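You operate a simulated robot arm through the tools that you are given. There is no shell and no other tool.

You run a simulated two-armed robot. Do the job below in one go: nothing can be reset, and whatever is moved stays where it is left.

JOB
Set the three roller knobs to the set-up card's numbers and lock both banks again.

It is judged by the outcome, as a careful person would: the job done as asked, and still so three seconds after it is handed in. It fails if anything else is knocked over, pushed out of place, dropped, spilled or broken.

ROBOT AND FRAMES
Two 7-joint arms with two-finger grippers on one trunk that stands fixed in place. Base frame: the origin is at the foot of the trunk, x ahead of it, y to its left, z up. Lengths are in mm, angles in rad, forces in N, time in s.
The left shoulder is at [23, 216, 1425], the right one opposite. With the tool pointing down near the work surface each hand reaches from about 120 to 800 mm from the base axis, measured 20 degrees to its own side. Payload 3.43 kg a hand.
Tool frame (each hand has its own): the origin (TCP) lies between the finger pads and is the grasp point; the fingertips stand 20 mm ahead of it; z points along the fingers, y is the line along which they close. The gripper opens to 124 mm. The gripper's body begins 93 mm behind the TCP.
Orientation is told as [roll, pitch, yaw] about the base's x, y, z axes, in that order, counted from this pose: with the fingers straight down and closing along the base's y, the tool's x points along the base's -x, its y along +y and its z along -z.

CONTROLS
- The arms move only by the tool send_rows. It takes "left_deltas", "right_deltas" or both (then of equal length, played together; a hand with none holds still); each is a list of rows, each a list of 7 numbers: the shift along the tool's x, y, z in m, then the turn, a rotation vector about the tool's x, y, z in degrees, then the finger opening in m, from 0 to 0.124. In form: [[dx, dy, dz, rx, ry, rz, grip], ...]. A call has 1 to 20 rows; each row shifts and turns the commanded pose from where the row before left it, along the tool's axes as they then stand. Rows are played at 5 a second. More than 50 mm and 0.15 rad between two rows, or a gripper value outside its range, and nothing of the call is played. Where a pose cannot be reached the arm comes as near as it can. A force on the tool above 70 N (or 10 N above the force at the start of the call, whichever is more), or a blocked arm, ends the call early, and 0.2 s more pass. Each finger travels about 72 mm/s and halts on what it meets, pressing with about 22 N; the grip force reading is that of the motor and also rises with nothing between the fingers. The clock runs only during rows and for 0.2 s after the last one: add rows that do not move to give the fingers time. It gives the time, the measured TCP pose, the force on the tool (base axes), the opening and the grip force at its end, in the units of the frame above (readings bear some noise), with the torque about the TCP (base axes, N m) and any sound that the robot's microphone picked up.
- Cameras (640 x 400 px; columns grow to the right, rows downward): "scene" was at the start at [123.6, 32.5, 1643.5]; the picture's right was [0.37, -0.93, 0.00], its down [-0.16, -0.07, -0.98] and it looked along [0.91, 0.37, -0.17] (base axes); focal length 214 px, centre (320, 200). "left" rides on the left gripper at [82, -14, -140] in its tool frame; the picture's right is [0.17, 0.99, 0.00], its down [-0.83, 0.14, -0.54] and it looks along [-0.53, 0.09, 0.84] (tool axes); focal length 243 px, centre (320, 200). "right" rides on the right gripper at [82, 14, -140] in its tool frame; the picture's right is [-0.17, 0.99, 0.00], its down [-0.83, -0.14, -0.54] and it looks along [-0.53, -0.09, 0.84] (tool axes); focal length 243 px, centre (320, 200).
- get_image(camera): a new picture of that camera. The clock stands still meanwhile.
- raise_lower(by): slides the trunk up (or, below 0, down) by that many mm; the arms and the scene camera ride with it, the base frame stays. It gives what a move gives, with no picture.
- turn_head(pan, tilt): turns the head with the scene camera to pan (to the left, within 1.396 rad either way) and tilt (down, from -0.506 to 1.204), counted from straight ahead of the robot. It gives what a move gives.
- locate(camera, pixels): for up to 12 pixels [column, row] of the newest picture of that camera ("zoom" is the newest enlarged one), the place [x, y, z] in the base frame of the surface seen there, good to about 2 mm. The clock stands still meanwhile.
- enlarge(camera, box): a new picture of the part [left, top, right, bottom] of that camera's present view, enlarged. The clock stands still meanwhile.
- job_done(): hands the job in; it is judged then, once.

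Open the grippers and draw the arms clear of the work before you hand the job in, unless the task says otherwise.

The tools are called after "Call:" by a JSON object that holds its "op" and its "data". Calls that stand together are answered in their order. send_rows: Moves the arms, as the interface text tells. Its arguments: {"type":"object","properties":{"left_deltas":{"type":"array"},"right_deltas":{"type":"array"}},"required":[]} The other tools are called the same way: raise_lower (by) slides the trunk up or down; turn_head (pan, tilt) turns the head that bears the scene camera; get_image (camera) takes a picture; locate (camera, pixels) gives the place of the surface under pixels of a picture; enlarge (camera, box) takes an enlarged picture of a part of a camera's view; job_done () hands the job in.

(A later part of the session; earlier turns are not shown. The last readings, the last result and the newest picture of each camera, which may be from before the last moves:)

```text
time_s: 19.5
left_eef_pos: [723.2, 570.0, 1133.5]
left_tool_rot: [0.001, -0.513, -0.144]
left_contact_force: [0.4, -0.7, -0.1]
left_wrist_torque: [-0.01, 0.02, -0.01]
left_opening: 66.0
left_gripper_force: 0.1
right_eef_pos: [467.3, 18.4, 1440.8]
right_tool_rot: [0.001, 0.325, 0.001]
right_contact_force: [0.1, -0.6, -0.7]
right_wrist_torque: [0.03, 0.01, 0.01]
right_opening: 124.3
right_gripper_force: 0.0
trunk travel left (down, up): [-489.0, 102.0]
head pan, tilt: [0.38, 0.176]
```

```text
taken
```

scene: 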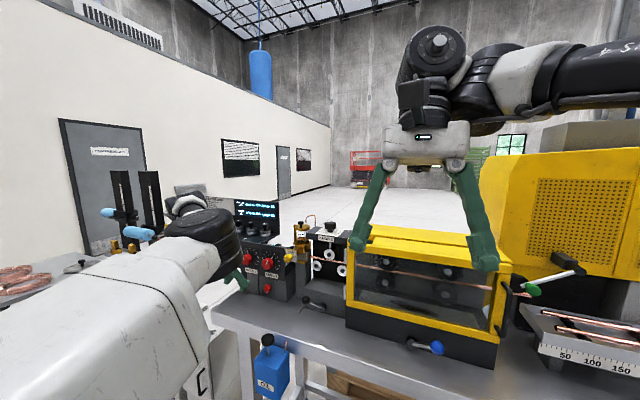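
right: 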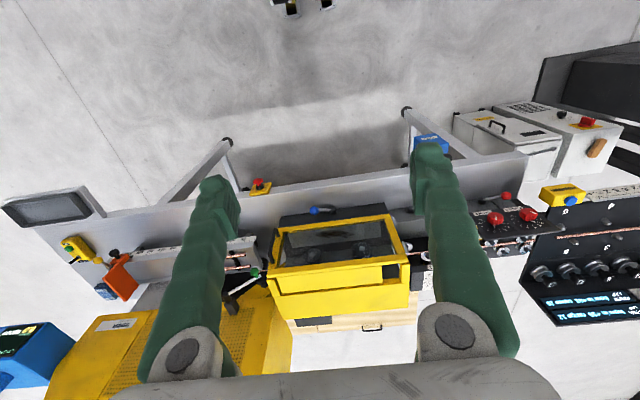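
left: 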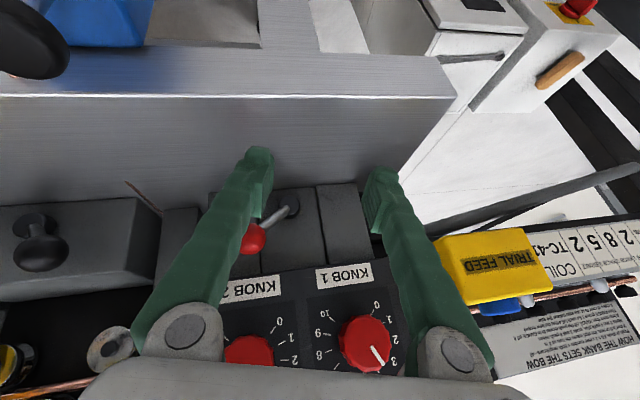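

The hand follows well now. I'll remove the yaw and pitch further to about −1.2 rad while moving up a little.

Call:
{"op": "send_rows", "data": {"left_deltas": [[0, 0.004, -0.006, -2, 0, -3.55, 0.066], [0, 0.004, -0.006, -2, 0, -3.55, 0.066], [-0.006, 0.004, -0.006, 0, -6.5, 0, 0.066], [-0.006, 0.004, -0.004, 0, -6.5, 0, 0.066], [-0.006, 0.004, -0.003, 0, -6.5, 0, 0.066], [-0.006, 0.004, -0.002, 0, -6.5, 0, 0.066], [-0.006, 0.004, -0.001, 0, -6.5, 0, 0.066], [-0.006, 0.004, 0, 0, -6.5, 0, 0.066], [0, 0, 0, 0, 0, 0, 0.066]]}}

Call:
{"op": "get_image", "data": {"camera": "scene"}}

Call:
{"op": "get_image", "data": {"camera": "left"}}

```text
time_s: 21.5
left_eef_pos: [733.2, 602.5, 1181.9]
left_tool_rot: [0.005, -1.192, -0.005]
left_contact_force: [0.1, -1.2, 0.7]
left_wrist_torque: [-0.02, 0.06, 0.0]
left_opening: 66.1
left_gripper_force: 0.1
right_eef_pos: [466.1, 19.2, 1441.8]
right_tool_rot: [-0.002, 0.322, -0.001]
right_contact_force: [-0.4, 0.4, -0.1]
right_wrist_torque: [0.02, -0.03, 0.01]
right_opening: 124.0
right_gripper_force: 0.1
trunk travel left (down, up): [-489.0, 102.0]
head pan, tilt: [0.38, 0.176]
```

```text
taken
```

scene: 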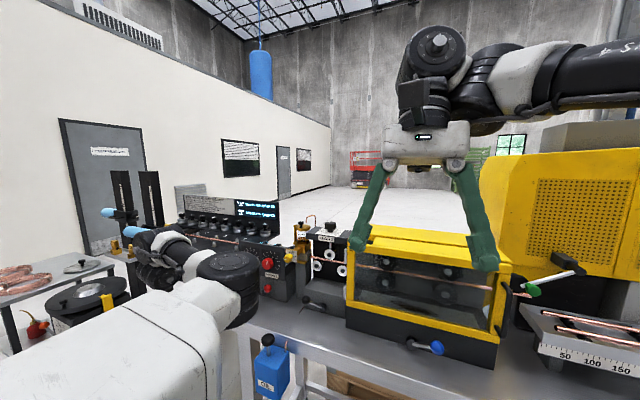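

```text
taken
```

left: 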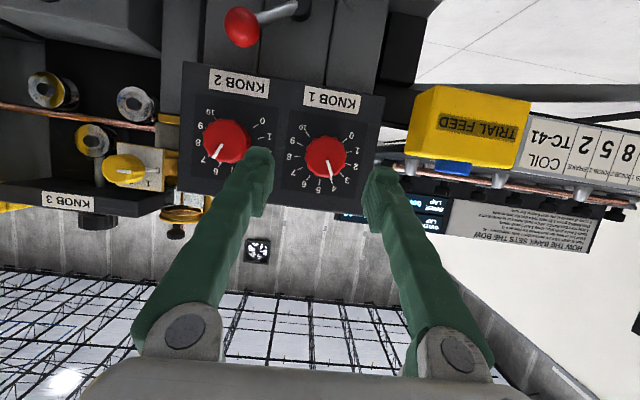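

Clear view of both dials. I'll enlarge each dial and locate tick marks, pointer and knob faces to get the axes and scale.

Call:
{"op": "enlarge", "data": {"camera": "left", "box": [280, 100, 400, 215]}}

Call:
{"op": "locate", "data": {"camera": "left", "pixels": [[325, 155], [222, 140], [243, 27], [316, 73], [240, 83], [332, 102], [384, 97], [383, 215], [184, 62], [290, 195], [332, 178]]}}

```text
3.48 times, centred on (340, 158) of left
```

zoom: 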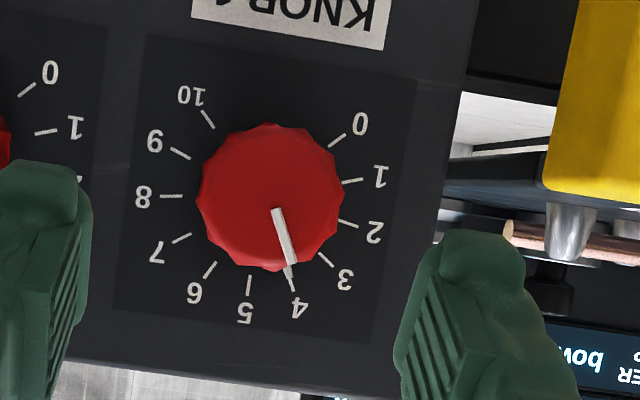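

```text
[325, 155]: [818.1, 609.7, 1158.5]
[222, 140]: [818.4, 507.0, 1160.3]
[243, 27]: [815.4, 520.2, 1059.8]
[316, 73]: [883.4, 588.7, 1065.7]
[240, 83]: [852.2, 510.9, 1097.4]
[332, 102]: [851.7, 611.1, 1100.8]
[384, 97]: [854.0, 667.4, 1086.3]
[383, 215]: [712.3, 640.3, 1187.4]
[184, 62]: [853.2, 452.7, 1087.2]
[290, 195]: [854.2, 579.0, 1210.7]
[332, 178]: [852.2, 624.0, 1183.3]
```

Knob 1's pointer sits at 4. I'll locate its ticks and pointer precisely on the zoomed picture.

Call:
{"op": "locate", "data": {"camera": "zoom", "pixels": [[337, 141], [209, 119], [249, 285], [172, 196], [348, 223], [180, 153], [351, 181], [293, 282], [278, 212], [290, 262], [271, 196]]}}

Call:
{"op": "enlarge", "data": {"camera": "left", "box": [170, 60, 290, 210]}}

```text
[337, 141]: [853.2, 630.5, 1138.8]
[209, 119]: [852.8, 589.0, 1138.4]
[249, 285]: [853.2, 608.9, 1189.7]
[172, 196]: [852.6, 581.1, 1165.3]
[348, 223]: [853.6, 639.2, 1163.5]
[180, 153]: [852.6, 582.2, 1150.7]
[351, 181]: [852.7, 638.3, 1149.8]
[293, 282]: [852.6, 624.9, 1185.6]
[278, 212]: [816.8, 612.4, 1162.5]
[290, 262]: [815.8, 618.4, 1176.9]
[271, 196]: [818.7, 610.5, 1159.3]
```

```text
2.67 times, centred on (230, 135) of left
```

zoom: 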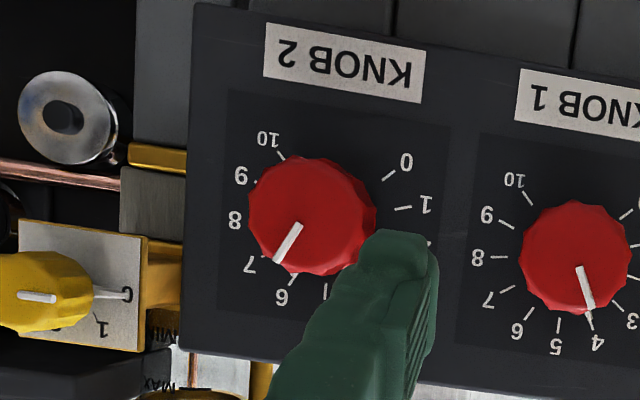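

Knob 1's axis comes out at y=610, z=1160 with 27° per unit; it reads 4.0 (needs −54°). Knob 2 looks to be at 6 with axis near y=510 (needs +54°). I'll level the tool to point along +x and line up in front of knob 1.

Call:
{"op": "locate", "data": {"camera": "zoom", "pixels": [[390, 174], [281, 156], [403, 208], [253, 181], [275, 259], [298, 226], [311, 216], [40, 300], [62, 116]]}}

Call:
{"op": "send_rows", "data": {"left_deltas": [[0, 0.0025, 0, 0, -5.43, 0, 0.072], [0, 0.0025, 0, 0, -5.43, 0, 0.072], [0, 0.0025, 0, 0, -5.43, 0, 0.072], [0, 0, 0, 0, -5.43, 0, 0.072], [0.011, 0, 0.0, 0, 0, 0, 0.072], [0.011, 0, 0.0, 0, 0, 0, 0.072], [0, 0, 0, 0, 0, 0, 0.072]]}}

Call:
{"op": "get_image", "data": {"camera": "left"}}

Call:
{"op": "get_image", "data": {"camera": "scene"}}

```text
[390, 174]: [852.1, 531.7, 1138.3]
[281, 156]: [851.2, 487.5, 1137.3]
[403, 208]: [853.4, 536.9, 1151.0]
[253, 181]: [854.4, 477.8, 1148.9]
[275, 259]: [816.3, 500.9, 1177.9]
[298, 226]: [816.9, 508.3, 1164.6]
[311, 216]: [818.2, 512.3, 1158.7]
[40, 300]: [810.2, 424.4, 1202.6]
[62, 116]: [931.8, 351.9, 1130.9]
```

```text
time_s: 23.1
left_eef_pos: [733.1, 609.9, 1159.1]
left_tool_rot: [2.9, -1.57, -2.898]
left_contact_force: [-0.9, 0.2, -0.1]
left_wrist_torque: [0.0, 0.03, 0.0]
left_opening: 72.0
left_gripper_force: 0.0
right_eef_pos: [466.5, 18.8, 1443.6]
right_tool_rot: [-0.002, 0.326, 0.0]
right_contact_force: [0.1, 0.5, 0.1]
right_wrist_torque: [0.05, -0.02, 0.02]
right_opening: 124.0
right_gripper_force: 0.0
trunk travel left (down, up): [-489.0, 102.0]
head pan, tilt: [0.38, 0.176]
```

```text
taken
```

left: 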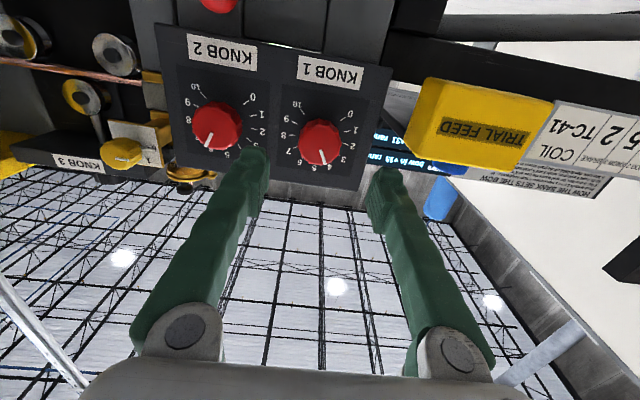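

```text
taken
```

scene: 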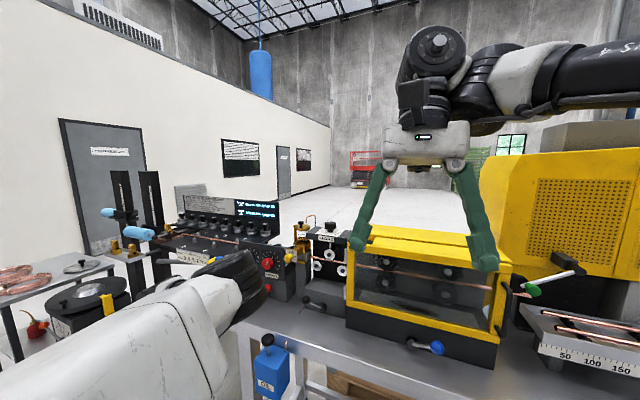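

Aligned with knob 1's axis (y 609.9, z 1159.1). I'll pre-rotate the tool +27° here so the −54° turn is split evenly about neutral.

Call:
{"op": "send_rows", "data": {"left_deltas": [[0, 0, 0, 0, 0, 6.75, 0.072], [0, 0, 0, 0, 0, 6.75, 0.072], [0, 0, 0, 0, 0, 6.75, 0.072], [0, 0, 0, 0, 0, 6.75, 0.072], [0, 0, 0, 0, 0, 0, 0.072]]}}

Call:
{"op": "get_image", "data": {"camera": "left"}}

```text
time_s: 24.3
left_eef_pos: [733.4, 609.7, 1160.2]
left_tool_rot: [1.573, -1.099, -1.572]
left_contact_force: [0.2, 0.2, 0.0]
left_wrist_torque: [0.04, -0.03, 0.0]
left_opening: 71.7
left_gripper_force: 0.1
right_eef_pos: [466.7, 17.8, 1441.8]
right_tool_rot: [-0.001, 0.324, 0.0]
right_contact_force: [0.1, -0.1, -0.6]
right_wrist_torque: [0.01, 0.0, 0.0]
right_opening: 124.0
right_gripper_force: 0.2
trunk travel left (down, up): [-489.0, 102.0]
head pan, tilt: [0.38, 0.176]
```

```text
taken
```

left: 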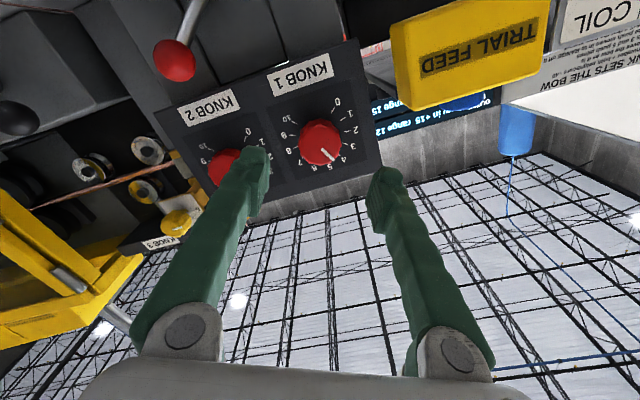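

Rotation worked. Advancing 86 mm so the fingertips reach x≈840, straddling knob 1.

Call:
{"op": "send_rows", "data": {"left_deltas": [[0, 0, 0.025, 0, 0, 0, 0.068], [0, 0, 0.025, 0, 0, 0, 0.068], [0, 0, 0.02, 0, 0, 0, 0.068], [0, 0, 0.01, 0, 0, 0, 0.068], [0, 0, 0.006, 0, 0, 0, 0.068], [0, 0, 0, 0, 0, 0, 0.068]]}}

Call:
{"op": "get_image", "data": {"camera": "left"}}

```text
time_s: 25.7
left_eef_pos: [818.9, 609.4, 1158.5]
left_tool_rot: [1.577, -1.1, -1.575]
left_contact_force: [0.0, -1.3, -0.6]
left_wrist_torque: [-0.01, 0.04, -0.01]
left_opening: 68.1
left_gripper_force: 0.0
right_eef_pos: [466.6, 17.4, 1441.4]
right_tool_rot: [0.0, 0.323, 0.001]
right_contact_force: [-0.8, 0.4, 0.5]
right_wrist_torque: [0.02, -0.02, 0.04]
right_opening: 123.9
right_gripper_force: 0.0
trunk travel left (down, up): [-489.0, 102.0]
head pan, tilt: [0.38, 0.176]
```

```text
taken
```

left: 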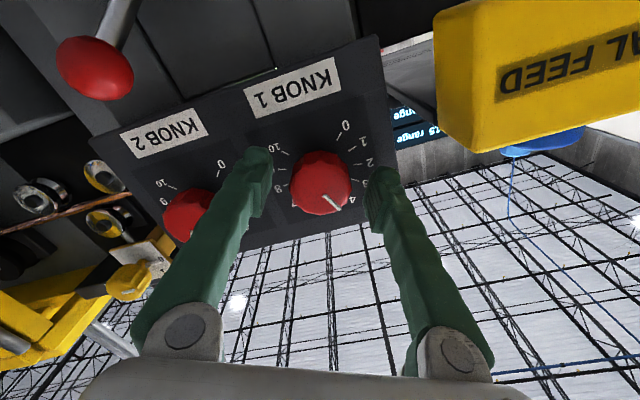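

The knob is centred between the fingers. Closing on it.

Call:
{"op": "send_rows", "data": {"left_deltas": [[0, 0, 0, 0, 0, 0, 0.055], [0, 0, 0, 0, 0, 0, 0.045], [0, 0, 0, 0, 0, 0, 0.03], [0, 0, 0, 0, 0, 0, 0.03]]}}

Call:
{"op": "get_image", "data": {"camera": "left"}}

```text
time_s: 26.7
left_eef_pos: [819.2, 609.8, 1158.7]
left_tool_rot: [1.575, -1.099, -1.573]
left_contact_force: [1.6, 1.1, 0.4]
left_wrist_torque: [0.02, 0.02, 0.05]
left_opening: 40.2
left_gripper_force: 44.5
right_eef_pos: [467.4, 17.3, 1441.8]
right_tool_rot: [0.001, 0.326, 0.0]
right_contact_force: [0.4, -0.2, 0.7]
right_wrist_torque: [0.02, 0.01, 0.01]
right_opening: 124.0
right_gripper_force: 0.1
trunk travel left (down, up): [-489.0, 102.0]
head pan, tilt: [0.38, 0.176]
```

```text
taken
```

left: 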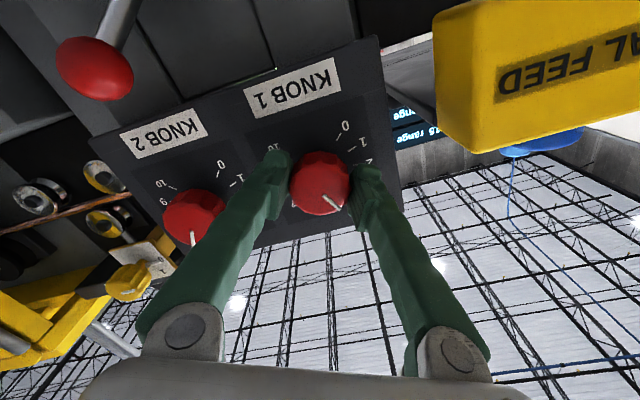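

Gripped at 40 mm. I'll turn −18° first and check torque and the knob's response.

Call:
{"op": "send_rows", "data": {"left_deltas": [[0, 0, 0, 0, 0, -6, 0.03], [0, 0, 0, 0, 0, -6, 0.03], [0, 0, 0, 0, 0, -6, 0.03], [0, 0, 0, 0, 0, 0, 0.03]]}}

Call:
{"op": "get_image", "data": {"camera": "left"}}

```text
time_s: 27.7
left_eef_pos: [820.0, 610.9, 1159.5]
left_tool_rot: [1.578, -1.414, -1.575]
left_contact_force: [-1.3, -2.0, -3.2]
left_wrist_torque: [0.01, 0.04, -0.04]
left_opening: 40.1
left_gripper_force: 45.1
right_eef_pos: [467.0, 18.1, 1441.1]
right_tool_rot: [0.002, 0.325, 0.001]
right_contact_force: [0.7, 0.2, -0.2]
right_wrist_torque: [0.02, -0.01, 0.04]
right_opening: 124.1
right_gripper_force: 0.0
trunk travel left (down, up): [-489.0, 102.0]
head pan, tilt: [0.38, 0.176]
```

```text
taken
```

left: 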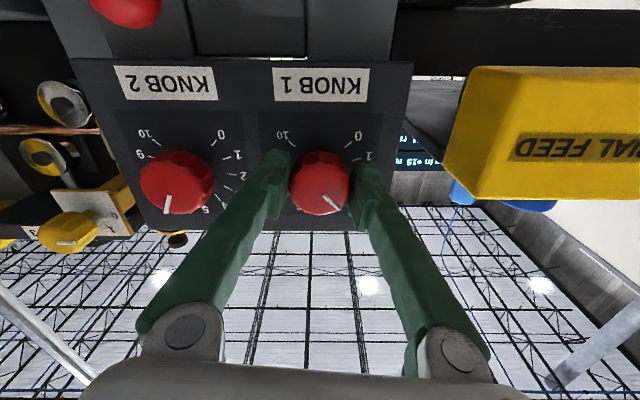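

The knob turns with the hand at almost no torque, so the bank is unlocked. Continuing the remaining −36°.

Call:
{"op": "send_rows", "data": {"left_deltas": [[0, 0, 0, 0, 0, -6, 0.03], [0, 0, 0, 0, 0, -6, 0.03], [0, 0, 0, 0, 0, -6, 0.03], [0, 0, 0, 0, 0, -6, 0.03], [0, 0, 0, 0, 0, -6, 0.03], [0, 0, 0, 0, 0, -6, 0.03], [0, 0, 0, 0, 0, 0, 0.03]]}}

Call:
{"op": "get_image", "data": {"camera": "left"}}

Call:
{"op": "enlarge", "data": {"camera": "scene", "box": [220, 235, 310, 300]}}

```text
time_s: 29.3
left_eef_pos: [819.3, 609.6, 1159.6]
left_tool_rot: [-1.572, -1.099, 1.574]
left_contact_force: [-5.4, -5.3, -6.6]
left_wrist_torque: [-0.01, 0.14, -0.04]
left_opening: 40.2
left_gripper_force: 44.8
right_eef_pos: [466.4, 19.2, 1441.9]
right_tool_rot: [0.002, 0.326, 0.001]
right_contact_force: [-0.4, -0.4, -0.3]
right_wrist_torque: [-0.02, 0.0, 0.03]
right_opening: 124.1
right_gripper_force: 0.1
trunk travel left (down, up): [-489.0, 102.0]
head pan, tilt: [0.38, 0.176]
```

```text
taken
```

left: 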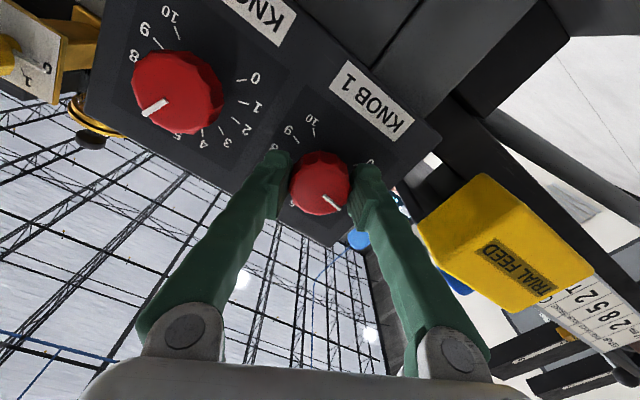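

```text
6.15 times, centred on (265, 268) of scene
```

zoom: 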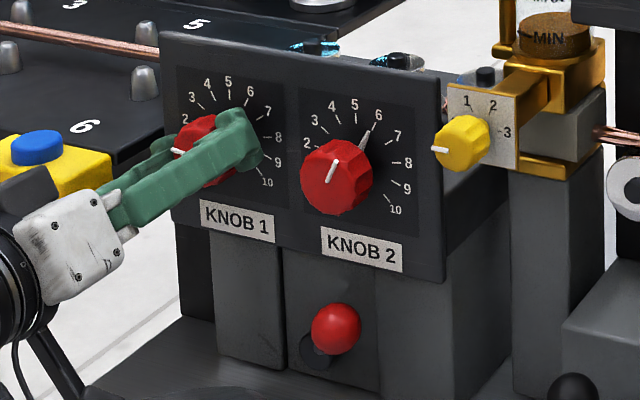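

Knob 1 now appears to point at 2. I'll open the fingers and back off straight along −x to check it.

Call:
{"op": "send_rows", "data": {"left_deltas": [[0, 0, 0, 0, 0, 0, 0.045], [0, 0, 0, 0, 0, 0, 0.062], [0, 0, 0, 0, 0, 0, 0.068], [0, 0, -0.02, 0, 0, 0, 0.068], [0, 0, -0.03, 0, 0, 0, 0.068], [0, 0, -0.03, 0, 0, 0, 0.068], [0, 0, 0, 0, 0, 0, 0.068]]}}

Call:
{"op": "enlarge", "data": {"camera": "left", "box": [200, 60, 400, 200]}}

Call:
{"op": "enlarge", "data": {"camera": "scene", "box": [236, 245, 296, 285]}}

```text
time_s: 30.9
left_eef_pos: [741.3, 610.5, 1160.2]
left_tool_rot: [-1.576, -1.099, 1.574]
left_contact_force: [0.3, 0.2, -0.2]
left_wrist_torque: [0.04, -0.02, -0.02]
left_opening: 67.8
left_gripper_force: 0.1
right_eef_pos: [467.3, 19.4, 1441.9]
right_tool_rot: [0.0, 0.324, 0.002]
right_contact_force: [0.1, -0.4, -0.4]
right_wrist_torque: [0.0, 0.02, -0.03]
right_opening: 124.2
right_gripper_force: 0.1
trunk travel left (down, up): [-489.0, 102.0]
head pan, tilt: [0.38, 0.176]
```

```text
2.86 times, centred on (300, 130) of left
```

zoom: 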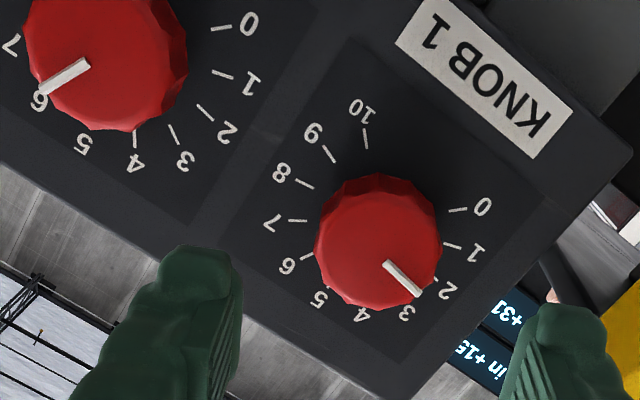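

```text
10.00 times, centred on (266, 265) of scene
```

zoom: 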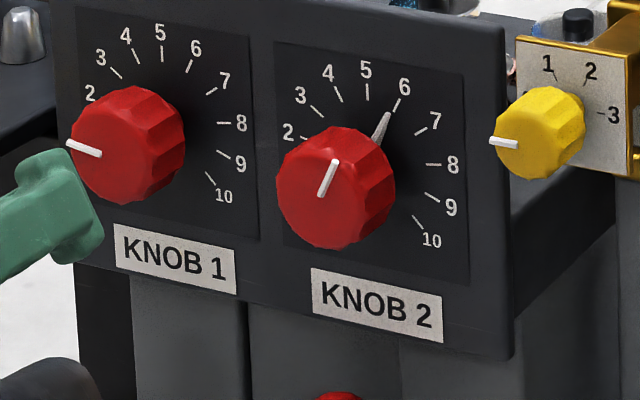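

I'll measure the cap line direction of both knobs from the left camera.

Call:
{"op": "enlarge", "data": {"camera": "left", "box": [200, 60, 400, 200]}}

Call:
{"op": "locate", "data": {"camera": "zoom", "pixels": [[387, 264], [418, 293], [42, 92], [87, 63], [458, 210], [366, 138], [452, 246], [329, 154], [378, 248]]}}

```text
2.86 times, centred on (300, 130) of left
```

zoom: 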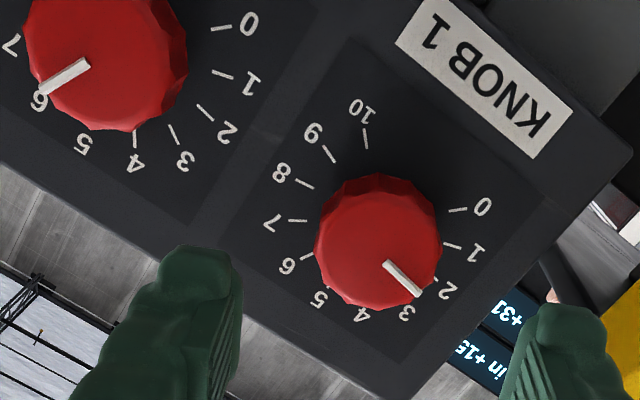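

```text
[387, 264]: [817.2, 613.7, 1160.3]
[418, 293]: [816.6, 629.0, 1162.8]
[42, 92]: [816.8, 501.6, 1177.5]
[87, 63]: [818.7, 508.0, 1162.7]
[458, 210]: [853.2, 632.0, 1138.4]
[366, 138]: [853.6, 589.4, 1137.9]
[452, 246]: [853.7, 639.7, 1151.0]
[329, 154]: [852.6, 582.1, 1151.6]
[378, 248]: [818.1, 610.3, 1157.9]
```

Knob 1's line is at 80.7° left of top, i.e. 2.0 – good. Next I slide 100 mm to the right in front of knob 2, keeping the −27° wrist roll for its +54° turn.

Call:
{"op": "send_rows", "data": {"left_deltas": [[0.01135, -0.0223, 0, 0, 0, 0, 0.068], [0.01135, -0.0223, 0, 0, 0, 0, 0.068], [0.01135, -0.0223, 0, 0, 0, 0, 0.068], [0.01135, -0.0223, 0, 0, 0, 0, 0.068], [0, 0, 0, 0, 0, 0, 0.068]]}}

Call:
{"op": "get_image", "data": {"camera": "left"}}

Call:
{"op": "get_image", "data": {"camera": "scene"}}

```text
time_s: 32.1
left_eef_pos: [736.6, 517.3, 1155.0]
left_tool_rot: [-1.558, -1.103, 1.569]
left_contact_force: [0.1, 0.5, -0.6]
left_wrist_torque: [-0.01, 0.01, -0.03]
left_opening: 67.7
left_gripper_force: 0.1
right_eef_pos: [466.0, 18.8, 1442.0]
right_tool_rot: [-0.001, 0.323, 0.0]
right_contact_force: [0.7, -0.1, -0.1]
right_wrist_torque: [-0.01, 0.0, -0.01]
right_opening: 124.0
right_gripper_force: 0.0
trunk travel left (down, up): [-489.0, 102.0]
head pan, tilt: [0.38, 0.176]
```

```text
taken
```

left: 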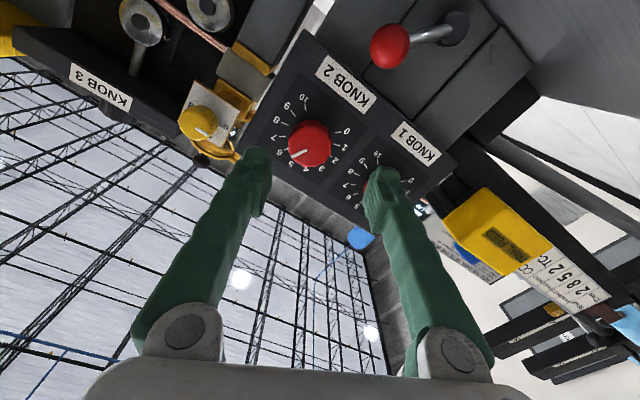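

```text
taken
```

scene: 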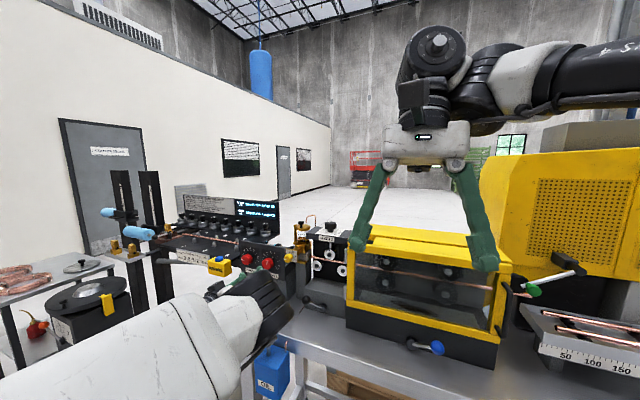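

The hand stopped ~7 mm short of y=510; I'll hold a moment to see whether it settles.

Call:
{"op": "send_rows", "data": {"left_deltas": [[0, 0, 0, 0, 0, 0, 0.068], [0, 0, 0, 0, 0, 0, 0.068], [0, 0, 0, 0, 0, 0, 0.068]]}}

Call:
{"op": "enlarge", "data": {"camera": "left", "box": [240, 70, 400, 210]}}

```text
time_s: 32.9
left_eef_pos: [736.2, 516.1, 1154.8]
left_tool_rot: [-1.558, -1.101, 1.57]
left_contact_force: [0.2, 0.8, 0.3]
left_wrist_torque: [-0.01, -0.05, -0.01]
left_opening: 68.0
left_gripper_force: 0.1
right_eef_pos: [466.3, 17.8, 1442.1]
right_tool_rot: [0.0, 0.323, 0.0]
right_contact_force: [0.7, 0.9, -0.6]
right_wrist_torque: [-0.01, 0.0, -0.01]
right_opening: 124.0
right_gripper_force: 0.0
trunk travel left (down, up): [-489.0, 102.0]
head pan, tilt: [0.38, 0.176]
```

```text
2.86 times, centred on (320, 140) of left
```

zoom: 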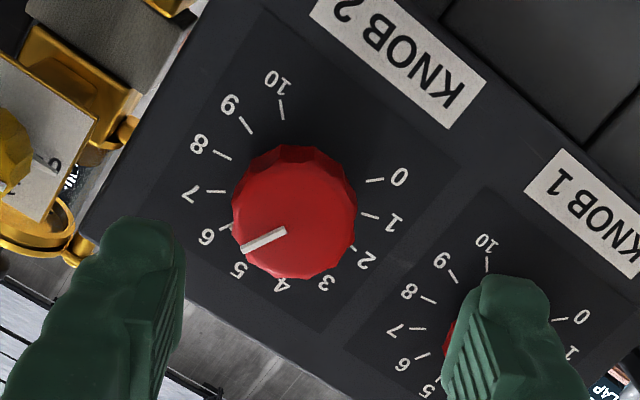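

A constant ~6 mm error means the arm is near a joint limit at this roll. I'll roll back +27° to neutral and see whether it tracks there.

Call:
{"op": "locate", "data": {"camera": "zoom", "pixels": [[284, 231], [243, 249], [375, 181], [281, 108], [369, 217], [245, 124], [224, 154], [216, 191]]}}

Call:
{"op": "send_rows", "data": {"left_deltas": [[0, 0, 0, 0, 0, 6.75, 0.068], [0, 0, 0, 0, 0, 6.75, 0.068], [0, 0, 0, 0, 0, 6.75, 0.068], [0, 0, 0, 0, 0, 6.75, 0.068], [0, 0, 0, 0, 0, 0, 0.068]]}}

```text
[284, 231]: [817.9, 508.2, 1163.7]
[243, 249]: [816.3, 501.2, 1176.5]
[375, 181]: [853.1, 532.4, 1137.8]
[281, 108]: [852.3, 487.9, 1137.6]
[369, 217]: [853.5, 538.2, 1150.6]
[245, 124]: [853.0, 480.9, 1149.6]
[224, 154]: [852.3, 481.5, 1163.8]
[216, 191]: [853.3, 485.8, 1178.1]
```

```text
time_s: 34.1
left_eef_pos: [736.6, 516.3, 1153.3]
left_tool_rot: [0.652, -1.558, -0.64]
left_contact_force: [0.0, -0.2, 0.0]
left_wrist_torque: [-0.02, -0.03, 0.01]
left_opening: 67.8
left_gripper_force: 0.1
right_eef_pos: [466.8, 18.6, 1443.0]
right_tool_rot: [-0.001, 0.323, -0.001]
right_contact_force: [0.8, -0.6, -0.1]
right_wrist_torque: [0.05, -0.01, 0.01]
right_opening: 124.0
right_gripper_force: 0.0
trunk travel left (down, up): [-489.0, 102.0]
head pan, tilt: [0.38, 0.176]
```

Knob 2 reads 6.06 with axis at (510, 1159). The offset persisted, so I'll command a direct correction and see if the arm takes it.

Call:
{"op": "send_rows", "data": {"left_deltas": [[-0.003, -0.003, 0.012, 0, 0, 0, 0.068], [-0.003, -0.003, 0.012, 0, 0, 0, 0.068], [0, 0, 0, 0, 0, 0, 0.068]]}}

```text
time_s: 34.9
left_eef_pos: [758.8, 513.1, 1162.5]
left_tool_rot: [-1.452, -1.565, 1.468]
left_contact_force: [0.2, -0.3, 0.0]
left_wrist_torque: [0.02, -0.02, 0.01]
left_opening: 67.9
left_gripper_force: 0.0
right_eef_pos: [467.0, 19.6, 1441.6]
right_tool_rot: [0.0, 0.323, 0.001]
right_contact_force: [-0.3, -0.2, -0.4]
right_wrist_torque: [0.0, -0.01, -0.01]
right_opening: 124.2
right_gripper_force: 0.2
trunk travel left (down, up): [-489.0, 102.0]
head pan, tilt: [0.38, 0.176]
```

Moving forward helps partly. I'll advance to about x=790 with the commanded line back on (510, 1160) and re-measure before the knob.

Call:
{"op": "send_rows", "data": {"left_deltas": [[0.003, 0.003, 0.01, 0, 0, 0, 0.068], [0.003, 0.003, 0.01, 0, 0, 0, 0.068], [0, 0, 0.005, 0, 0, 0, 0.068], [0, 0, 0, 0, 0, 0, 0.068], [0, 0, 0, 0, 0, 0, 0.068]]}}

Call:
{"op": "get_image", "data": {"camera": "left"}}

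Call:
{"op": "get_image", "data": {"camera": "scene"}}

```text
time_s: 36.1
left_eef_pos: [788.6, 510.0, 1158.9]
left_tool_rot: [2.885, -1.569, -2.882]
left_contact_force: [0.5, -0.3, 0.1]
left_wrist_torque: [0.01, 0.02, 0.01]
left_opening: 67.9
left_gripper_force: 0.1
right_eef_pos: [465.9, 18.4, 1442.2]
right_tool_rot: [0.0, 0.324, 0.0]
right_contact_force: [-0.1, 0.3, -0.2]
right_wrist_torque: [-0.01, -0.02, -0.05]
right_opening: 124.2
right_gripper_force: 0.0
trunk travel left (down, up): [-489.0, 102.0]
head pan, tilt: [0.38, 0.176]
```

```text
taken
```

left: 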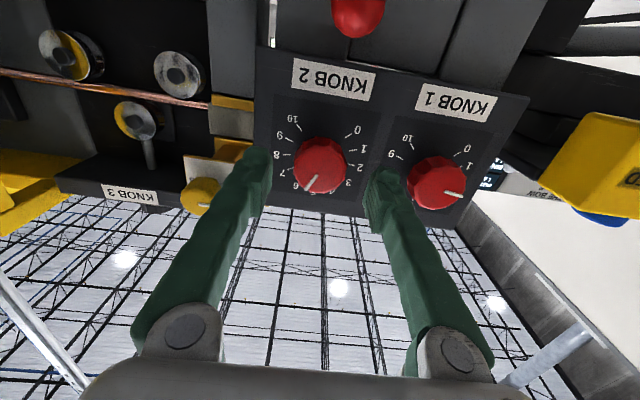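

```text
taken
```

scene: 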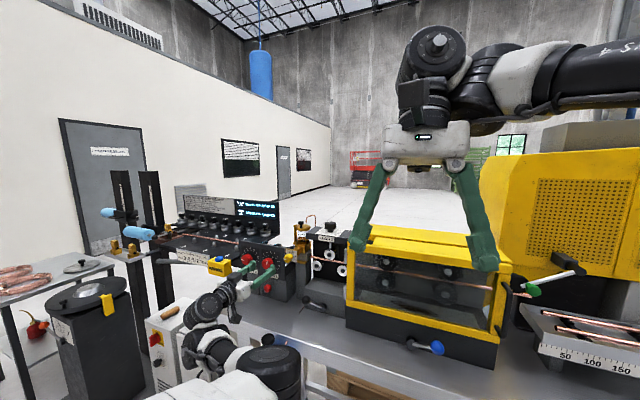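

Tracking is good now, but the elbow has dropped near the bench front where the oil can hangs. I'll check its position.

Call:
{"op": "locate", "data": {"camera": "scene", "pixels": [[268, 362], [290, 360], [262, 385], [240, 360], [205, 335], [215, 300], [300, 370], [268, 340]]}}

Call:
{"op": "enlarge", "data": {"camera": "scene", "box": [160, 260, 340, 400]}}

```text
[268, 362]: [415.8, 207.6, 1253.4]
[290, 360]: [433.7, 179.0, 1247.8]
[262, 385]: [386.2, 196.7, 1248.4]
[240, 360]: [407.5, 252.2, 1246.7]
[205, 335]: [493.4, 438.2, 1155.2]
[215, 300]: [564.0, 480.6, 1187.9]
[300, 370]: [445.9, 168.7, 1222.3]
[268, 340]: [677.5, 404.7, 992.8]
```

```text
2.86 times, centred on (250, 330) of scene
```

zoom: 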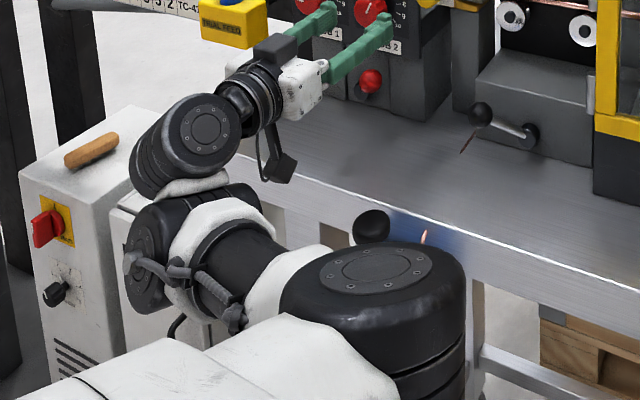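

Elbow is at (415, 207, 1250), well clear of everything. I'll roll −27° here (tips still short of the knob face) and check tracking.

Call:
{"op": "send_rows", "data": {"left_deltas": [[0, 0, 0, 0, 0, -6.75, 0.068], [0, 0, 0, 0, 0, -6.75, 0.068], [0, 0, 0, 0, 0, -6.75, 0.068], [0, 0, 0, 0, 0, -6.75, 0.068], [0, 0, 0, 0, 0, 0, 0.068]]}}

Call:
{"op": "get_image", "data": {"camera": "left"}}

```text
time_s: 37.3
left_eef_pos: [787.7, 509.4, 1159.8]
left_tool_rot: [-1.576, -1.1, 1.576]
left_contact_force: [0.9, -0.5, -0.4]
left_wrist_torque: [-0.01, 0.01, -0.02]
left_opening: 67.9
left_gripper_force: 0.0
right_eef_pos: [467.2, 18.0, 1442.2]
right_tool_rot: [-0.001, 0.325, 0.001]
right_contact_force: [0.0, 0.3, 0.4]
right_wrist_torque: [0.02, 0.0, 0.03]
right_opening: 124.2
right_gripper_force: 0.0
trunk travel left (down, up): [-489.0, 102.0]
head pan, tilt: [0.38, 0.176]
```

```text
taken
```

left: 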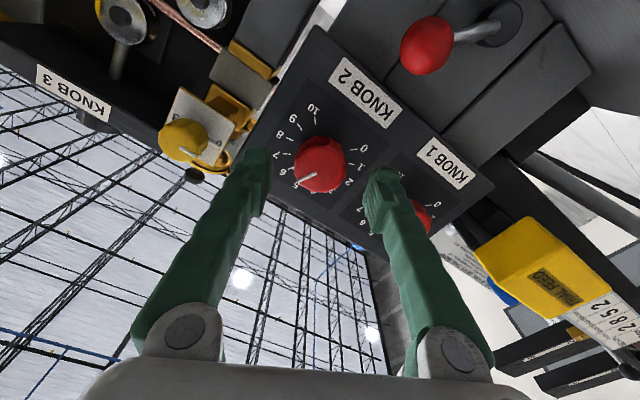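

Tracks well. Advancing 32 mm over knob 2 and closing.

Call:
{"op": "send_rows", "data": {"left_deltas": [[0, 0, 0.012, 0, 0, 0, 0.066], [0, 0, 0.012, 0, 0, 0, 0.066], [0, 0, 0.008, 0, 0, 0, 0.066], [0, 0, 0, 0, 0, 0, 0.055], [0, 0, 0, 0, 0, 0, 0.045], [0, 0, 0, 0, 0, 0, 0.03], [0, 0, 0, 0, 0, 0, 0.03]]}}

Call:
{"op": "get_image", "data": {"camera": "left"}}

```text
time_s: 38.9
left_eef_pos: [819.5, 510.8, 1159.2]
left_tool_rot: [-1.573, -1.103, 1.574]
left_contact_force: [1.3, -2.5, 1.0]
left_wrist_torque: [-0.02, -0.04, -0.08]
left_opening: 40.4
left_gripper_force: 45.1
right_eef_pos: [466.5, 18.1, 1442.3]
right_tool_rot: [0.001, 0.325, 0.002]
right_contact_force: [0.1, 0.3, -0.6]
right_wrist_torque: [0.0, -0.03, -0.03]
right_opening: 124.1
right_gripper_force: 0.1
trunk travel left (down, up): [-489.0, 102.0]
head pan, tilt: [0.38, 0.176]
```

```text
taken
```

left: 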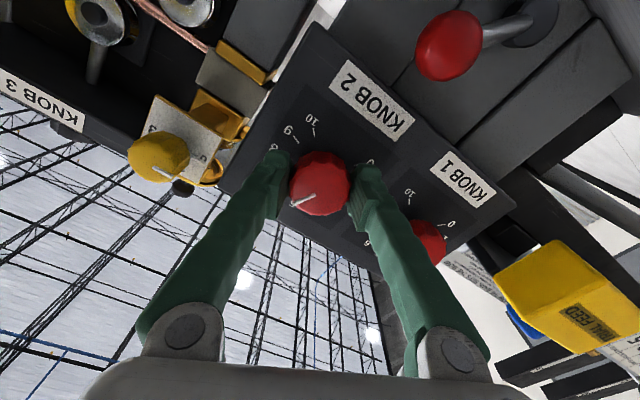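

Gripped. Turning +53.5° clockwise.

Call:
{"op": "send_rows", "data": {"left_deltas": [[0, 0, 0, 0, 0, 5.95, 0.03], [0, 0, 0, 0, 0, 5.95, 0.03], [0, 0, 0, 0, 0, 5.95, 0.03], [0, 0, 0, 0, 0, 5.95, 0.03], [0, 0, 0, 0, 0, 5.95, 0.03], [0, 0, 0, 0, 0, 5.95, 0.03], [0, 0, 0, 0, 0, 5.95, 0.03], [0, 0, 0, 0, 0, 5.95, 0.03], [0, 0, 0, 0, 0, 5.95, 0.03], [0, 0, 0, 0, 0, 0, 0.03]]}}

Call:
{"op": "get_image", "data": {"camera": "left"}}

Call:
{"op": "enlarge", "data": {"camera": "scene", "box": [220, 235, 310, 300]}}

```text
time_s: 41.1
left_eef_pos: [819.3, 509.0, 1160.7]
left_tool_rot: [1.576, -1.106, -1.573]
left_contact_force: [-2.3, -1.6, -2.5]
left_wrist_torque: [0.01, 0.01, -0.09]
left_opening: 40.4
left_gripper_force: 45.4
right_eef_pos: [467.9, 17.7, 1442.0]
right_tool_rot: [0.0, 0.323, -0.001]
right_contact_force: [0.0, -0.1, 0.1]
right_wrist_torque: [-0.01, 0.0, -0.02]
right_opening: 124.0
right_gripper_force: 0.0
trunk travel left (down, up): [-489.0, 102.0]
head pan, tilt: [0.38, 0.176]
```

```text
taken
```

left: 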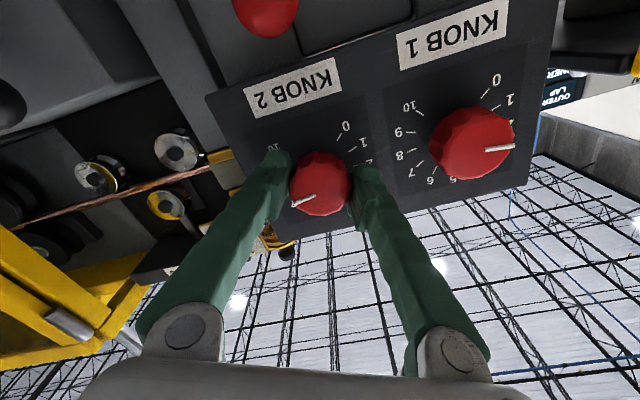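

```text
6.15 times, centred on (265, 268) of scene
```

zoom: 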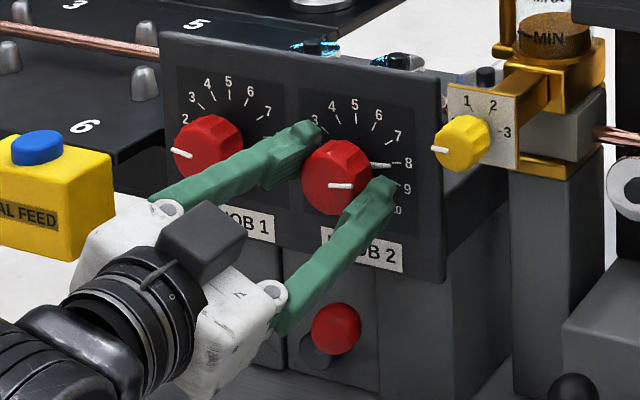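

Knob 2's pointer is at 8. I'll release and retreat only ~45 mm (staying in the well-tracked range) to measure both.

Call:
{"op": "send_rows", "data": {"left_deltas": [[0, 0, 0, 0, 0, 0, 0.045], [0, 0, 0, 0, 0, 0, 0.06], [0, 0, 0, 0, 0, 0, 0.066], [0, 0, -0.012, 0, 0, 0, 0.066], [0, 0, -0.016, 0, 0, 0, 0.066], [0, 0, -0.016, 0, 0, 0, 0.066], [0, 0, 0, 0, 0, 0, 0.066]]}}

Call:
{"op": "enlarge", "data": {"camera": "left", "box": [240, 60, 440, 210]}}

```text
time_s: 42.7
left_eef_pos: [775.9, 511.2, 1161.0]
left_tool_rot: [1.574, -1.108, -1.572]
left_contact_force: [0.1, 0.3, 0.0]
left_wrist_torque: [-0.01, 0.01, 0.03]
left_opening: 66.0
left_gripper_force: 0.0
right_eef_pos: [467.0, 18.3, 1442.4]
right_tool_rot: [0.001, 0.324, 0.003]
right_contact_force: [0.7, 0.3, 0.2]
right_wrist_torque: [0.01, 0.01, 0.02]
right_opening: 124.0
right_gripper_force: 0.1
trunk travel left (down, up): [-489.0, 102.0]
head pan, tilt: [0.38, 0.176]
```

```text
2.67 times, centred on (340, 135) of left
```

zoom: 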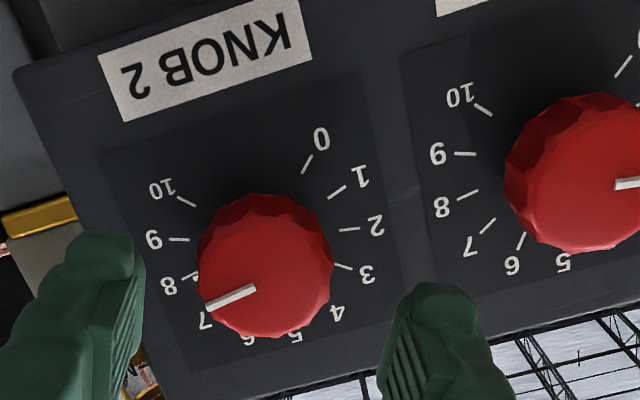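

Call:
{"op": "locate", "data": {"camera": "zoom", "pixels": [[253, 289], [208, 305], [307, 164], [187, 201], [349, 229], [180, 240], [190, 275], [616, 184], [636, 181]]}}

Call:
{"op": "enlarge", "data": {"camera": "scene", "box": [236, 245, 296, 285]}}

```text
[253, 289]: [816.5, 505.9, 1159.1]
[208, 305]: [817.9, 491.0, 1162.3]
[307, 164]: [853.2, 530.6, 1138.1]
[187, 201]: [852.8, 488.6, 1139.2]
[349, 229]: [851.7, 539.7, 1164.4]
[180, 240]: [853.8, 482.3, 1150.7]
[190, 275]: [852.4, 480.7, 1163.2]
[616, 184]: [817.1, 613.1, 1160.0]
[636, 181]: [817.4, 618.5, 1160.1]
```

```text
10.00 times, centred on (266, 265) of scene
```

zoom: 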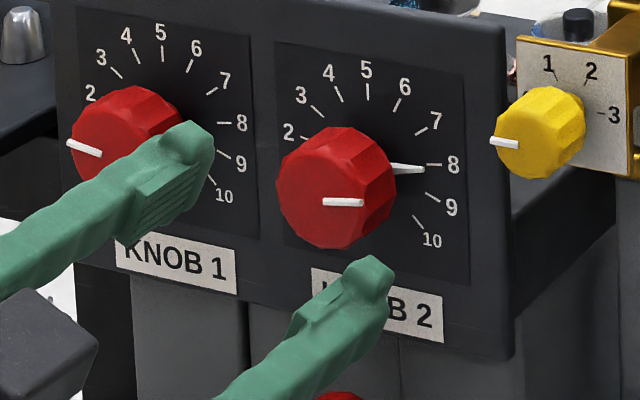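

Both readings are close to target (≈2.0 and ≈7.9–8.05). I'll zoom tighter to measure more precisely.

Call:
{"op": "enlarge", "data": {"camera": "scene", "box": [260, 245, 290, 275]}}

Call:
{"op": "enlarge", "data": {"camera": "left", "box": [280, 100, 375, 195]}}

Call:
{"op": "locate", "data": {"camera": "zoom", "pixels": [[200, 200], [100, 250], [150, 180]]}}

```text
13.33 times, centred on (275, 260) of scene
```

zoom: 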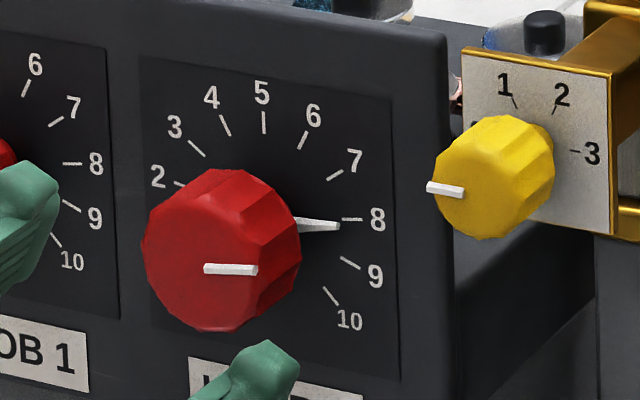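

```text
4.21 times, centred on (328, 148) of left
```

zoom: 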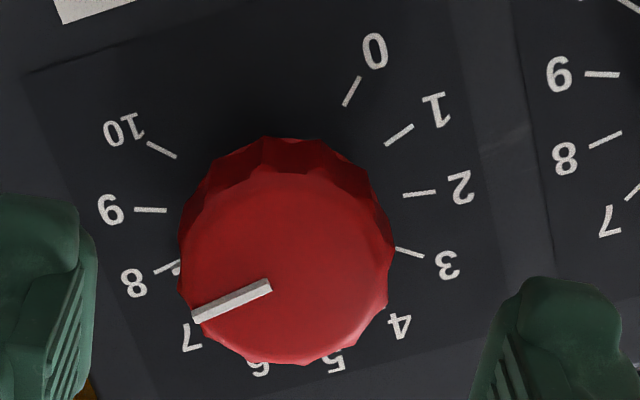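

```text
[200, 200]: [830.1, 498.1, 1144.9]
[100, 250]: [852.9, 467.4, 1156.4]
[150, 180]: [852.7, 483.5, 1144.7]
```

Knob 2's cap line and tick 8 are parallel within ~1°, so it's at 8. Now the same close check on knob 1.

Call:
{"op": "enlarge", "data": {"camera": "left", "box": [390, 60, 510, 180]}}

Call:
{"op": "enlarge", "data": {"camera": "scene", "box": [236, 245, 266, 275]}}

```text
3.33 times, centred on (450, 120) of left
```

zoom: 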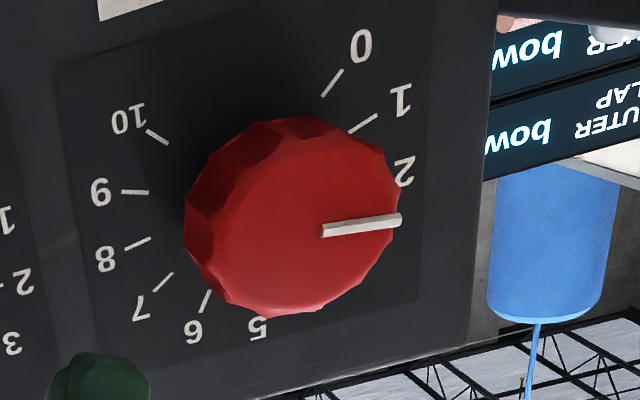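

```text
13.33 times, centred on (251, 260) of scene
```

zoom: 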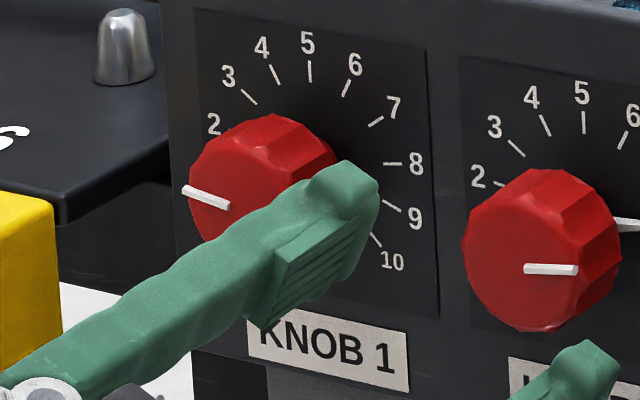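

Fitting the dial's ticks in that view, knob 1's line (slope 9.0°) matches tick 2 (8.8°): both knobs are set. Now to relock the red lever: roll the tool back to neutral and pitch it to about −1.1 rad.

Call:
{"op": "send_rows", "data": {"left_deltas": [[0, 0, 0, 0, 0, -6.6, 0.06], [0, 0, 0, 0, 0, -6.6, 0.06], [0, 0, 0, 0, 0, -6.6, 0.06], [0, 0, 0, 0, 0, -6.6, 0.06], [0, 0, 0, 0, 6.75, 0, 0.06], [0, 0, 0, 0, 6.75, 0, 0.06], [0, 0, 0, 0, 6.75, 0, 0.06], [0, 0, 0, 0, 6.75, 0, 0.06], [0, 0, 0, 0, 0, 0, 0.06]]}}

Call:
{"op": "get_image", "data": {"camera": "left"}}

Call:
{"op": "get_image", "data": {"camera": "scene"}}

```text
time_s: 44.7
left_eef_pos: [774.9, 510.7, 1160.2]
left_tool_rot: [0.006, -1.099, -0.005]
left_contact_force: [0.1, 0.8, -0.2]
left_wrist_torque: [0.0, 0.04, -0.01]
left_opening: 60.2
left_gripper_force: 0.1
right_eef_pos: [466.8, 18.6, 1441.0]
right_tool_rot: [-0.001, 0.322, -0.002]
right_contact_force: [0.3, -0.4, 0.0]
right_wrist_torque: [0.02, -0.01, 0.01]
right_opening: 124.1
right_gripper_force: 0.0
trunk travel left (down, up): [-489.0, 102.0]
head pan, tilt: [0.38, 0.176]
```

```text
taken
```

left: 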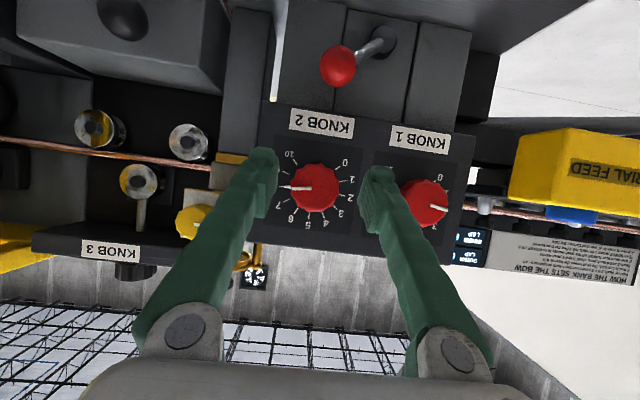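

```text
taken
```

scene: 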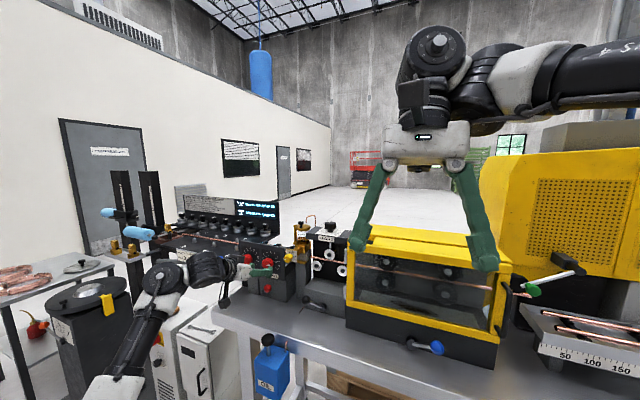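

Good tracking; the arm now has its elbow out to the left. Let me locate the red ball and hub again.

Call:
{"op": "locate", "data": {"camera": "left", "pixels": [[337, 66], [385, 38], [362, 50]]}}

Call:
{"op": "locate", "data": {"camera": "scene", "pixels": [[160, 275], [145, 340], [120, 385], [210, 268], [186, 350]]}}

```text
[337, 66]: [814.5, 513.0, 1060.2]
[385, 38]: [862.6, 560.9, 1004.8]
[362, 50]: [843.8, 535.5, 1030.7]
```

```text
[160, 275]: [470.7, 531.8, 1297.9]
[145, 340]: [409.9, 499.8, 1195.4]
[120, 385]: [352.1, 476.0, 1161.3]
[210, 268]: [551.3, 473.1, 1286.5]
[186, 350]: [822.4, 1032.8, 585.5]
```

Ball centre ≈(830, 514, 1053). Moving down to the pre-approach point in line with it.

Call:
{"op": "send_rows", "data": {"left_deltas": [[0.0236, 0.0008, 0.0059, 0, 0, 0, 0.06], [0.0236, 0.0008, 0.0059, 0, 0, 0, 0.06], [0.0236, 0.0008, 0.0059, 0, 0, 0, 0.06], [0, 0, 0, 0, 0, 0, 0.06]]}}

Call:
{"op": "get_image", "data": {"camera": "left"}}

```text
time_s: 45.7
left_eef_pos: [760.0, 511.5, 1087.1]
left_tool_rot: [0.009, -1.099, -0.008]
left_contact_force: [0.6, 0.3, -0.5]
left_wrist_torque: [0.0, 0.03, -0.02]
left_opening: 60.0
left_gripper_force: 0.0
right_eef_pos: [467.3, 19.9, 1441.5]
right_tool_rot: [-0.001, 0.324, 0.0]
right_contact_force: [-0.1, -0.4, 0.0]
right_wrist_torque: [-0.03, -0.02, 0.03]
right_opening: 123.9
right_gripper_force: 0.0
trunk travel left (down, up): [-489.0, 102.0]
head pan, tilt: [0.38, 0.176]
```

```text
taken
```

left: 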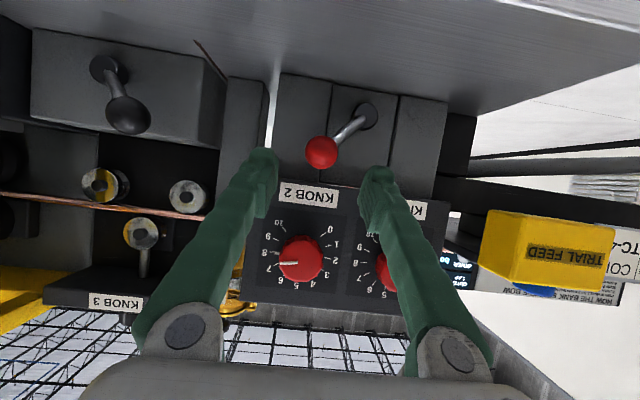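

The ball is centred in the fork. Advancing 69 mm to straddle it.

Call:
{"op": "send_rows", "data": {"left_deltas": [[0, 0, 0.02, 0, 0, 0, 0.06], [0, 0, 0.02, 0, 0, 0, 0.06], [0, 0, 0.016, 0, 0, 0, 0.06], [0, 0, 0.013, 0, 0, 0, 0.06], [0, 0, 0, 0, 0, 0, 0.05], [0, 0, 0, 0, 0, 0, 0.05]]}}

Call:
{"op": "get_image", "data": {"camera": "left"}}

```text
time_s: 47.1
left_eef_pos: [821.1, 514.4, 1057.9]
left_tool_rot: [0.008, -1.1, -0.005]
left_contact_force: [-0.2, 0.4, -0.3]
left_wrist_torque: [-0.02, 0.02, -0.01]
left_opening: 49.9
left_gripper_force: 0.0
right_eef_pos: [466.7, 17.6, 1441.7]
right_tool_rot: [0.0, 0.323, -0.001]
right_contact_force: [-0.5, -0.7, 0.0]
right_wrist_torque: [-0.01, -0.02, 0.04]
right_opening: 124.1
right_gripper_force: 0.0
trunk travel left (down, up): [-489.0, 102.0]
head pan, tilt: [0.38, 0.176]
```

```text
taken
```

left: 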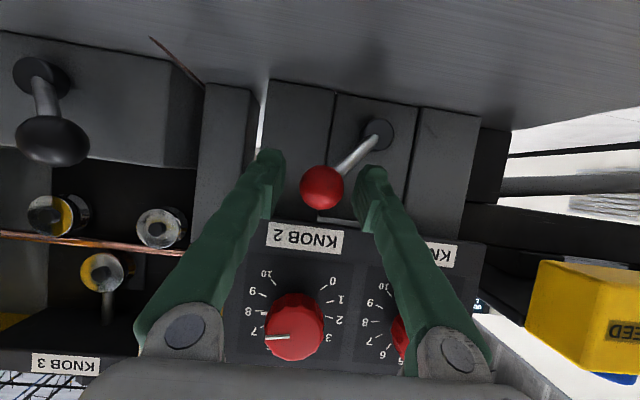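

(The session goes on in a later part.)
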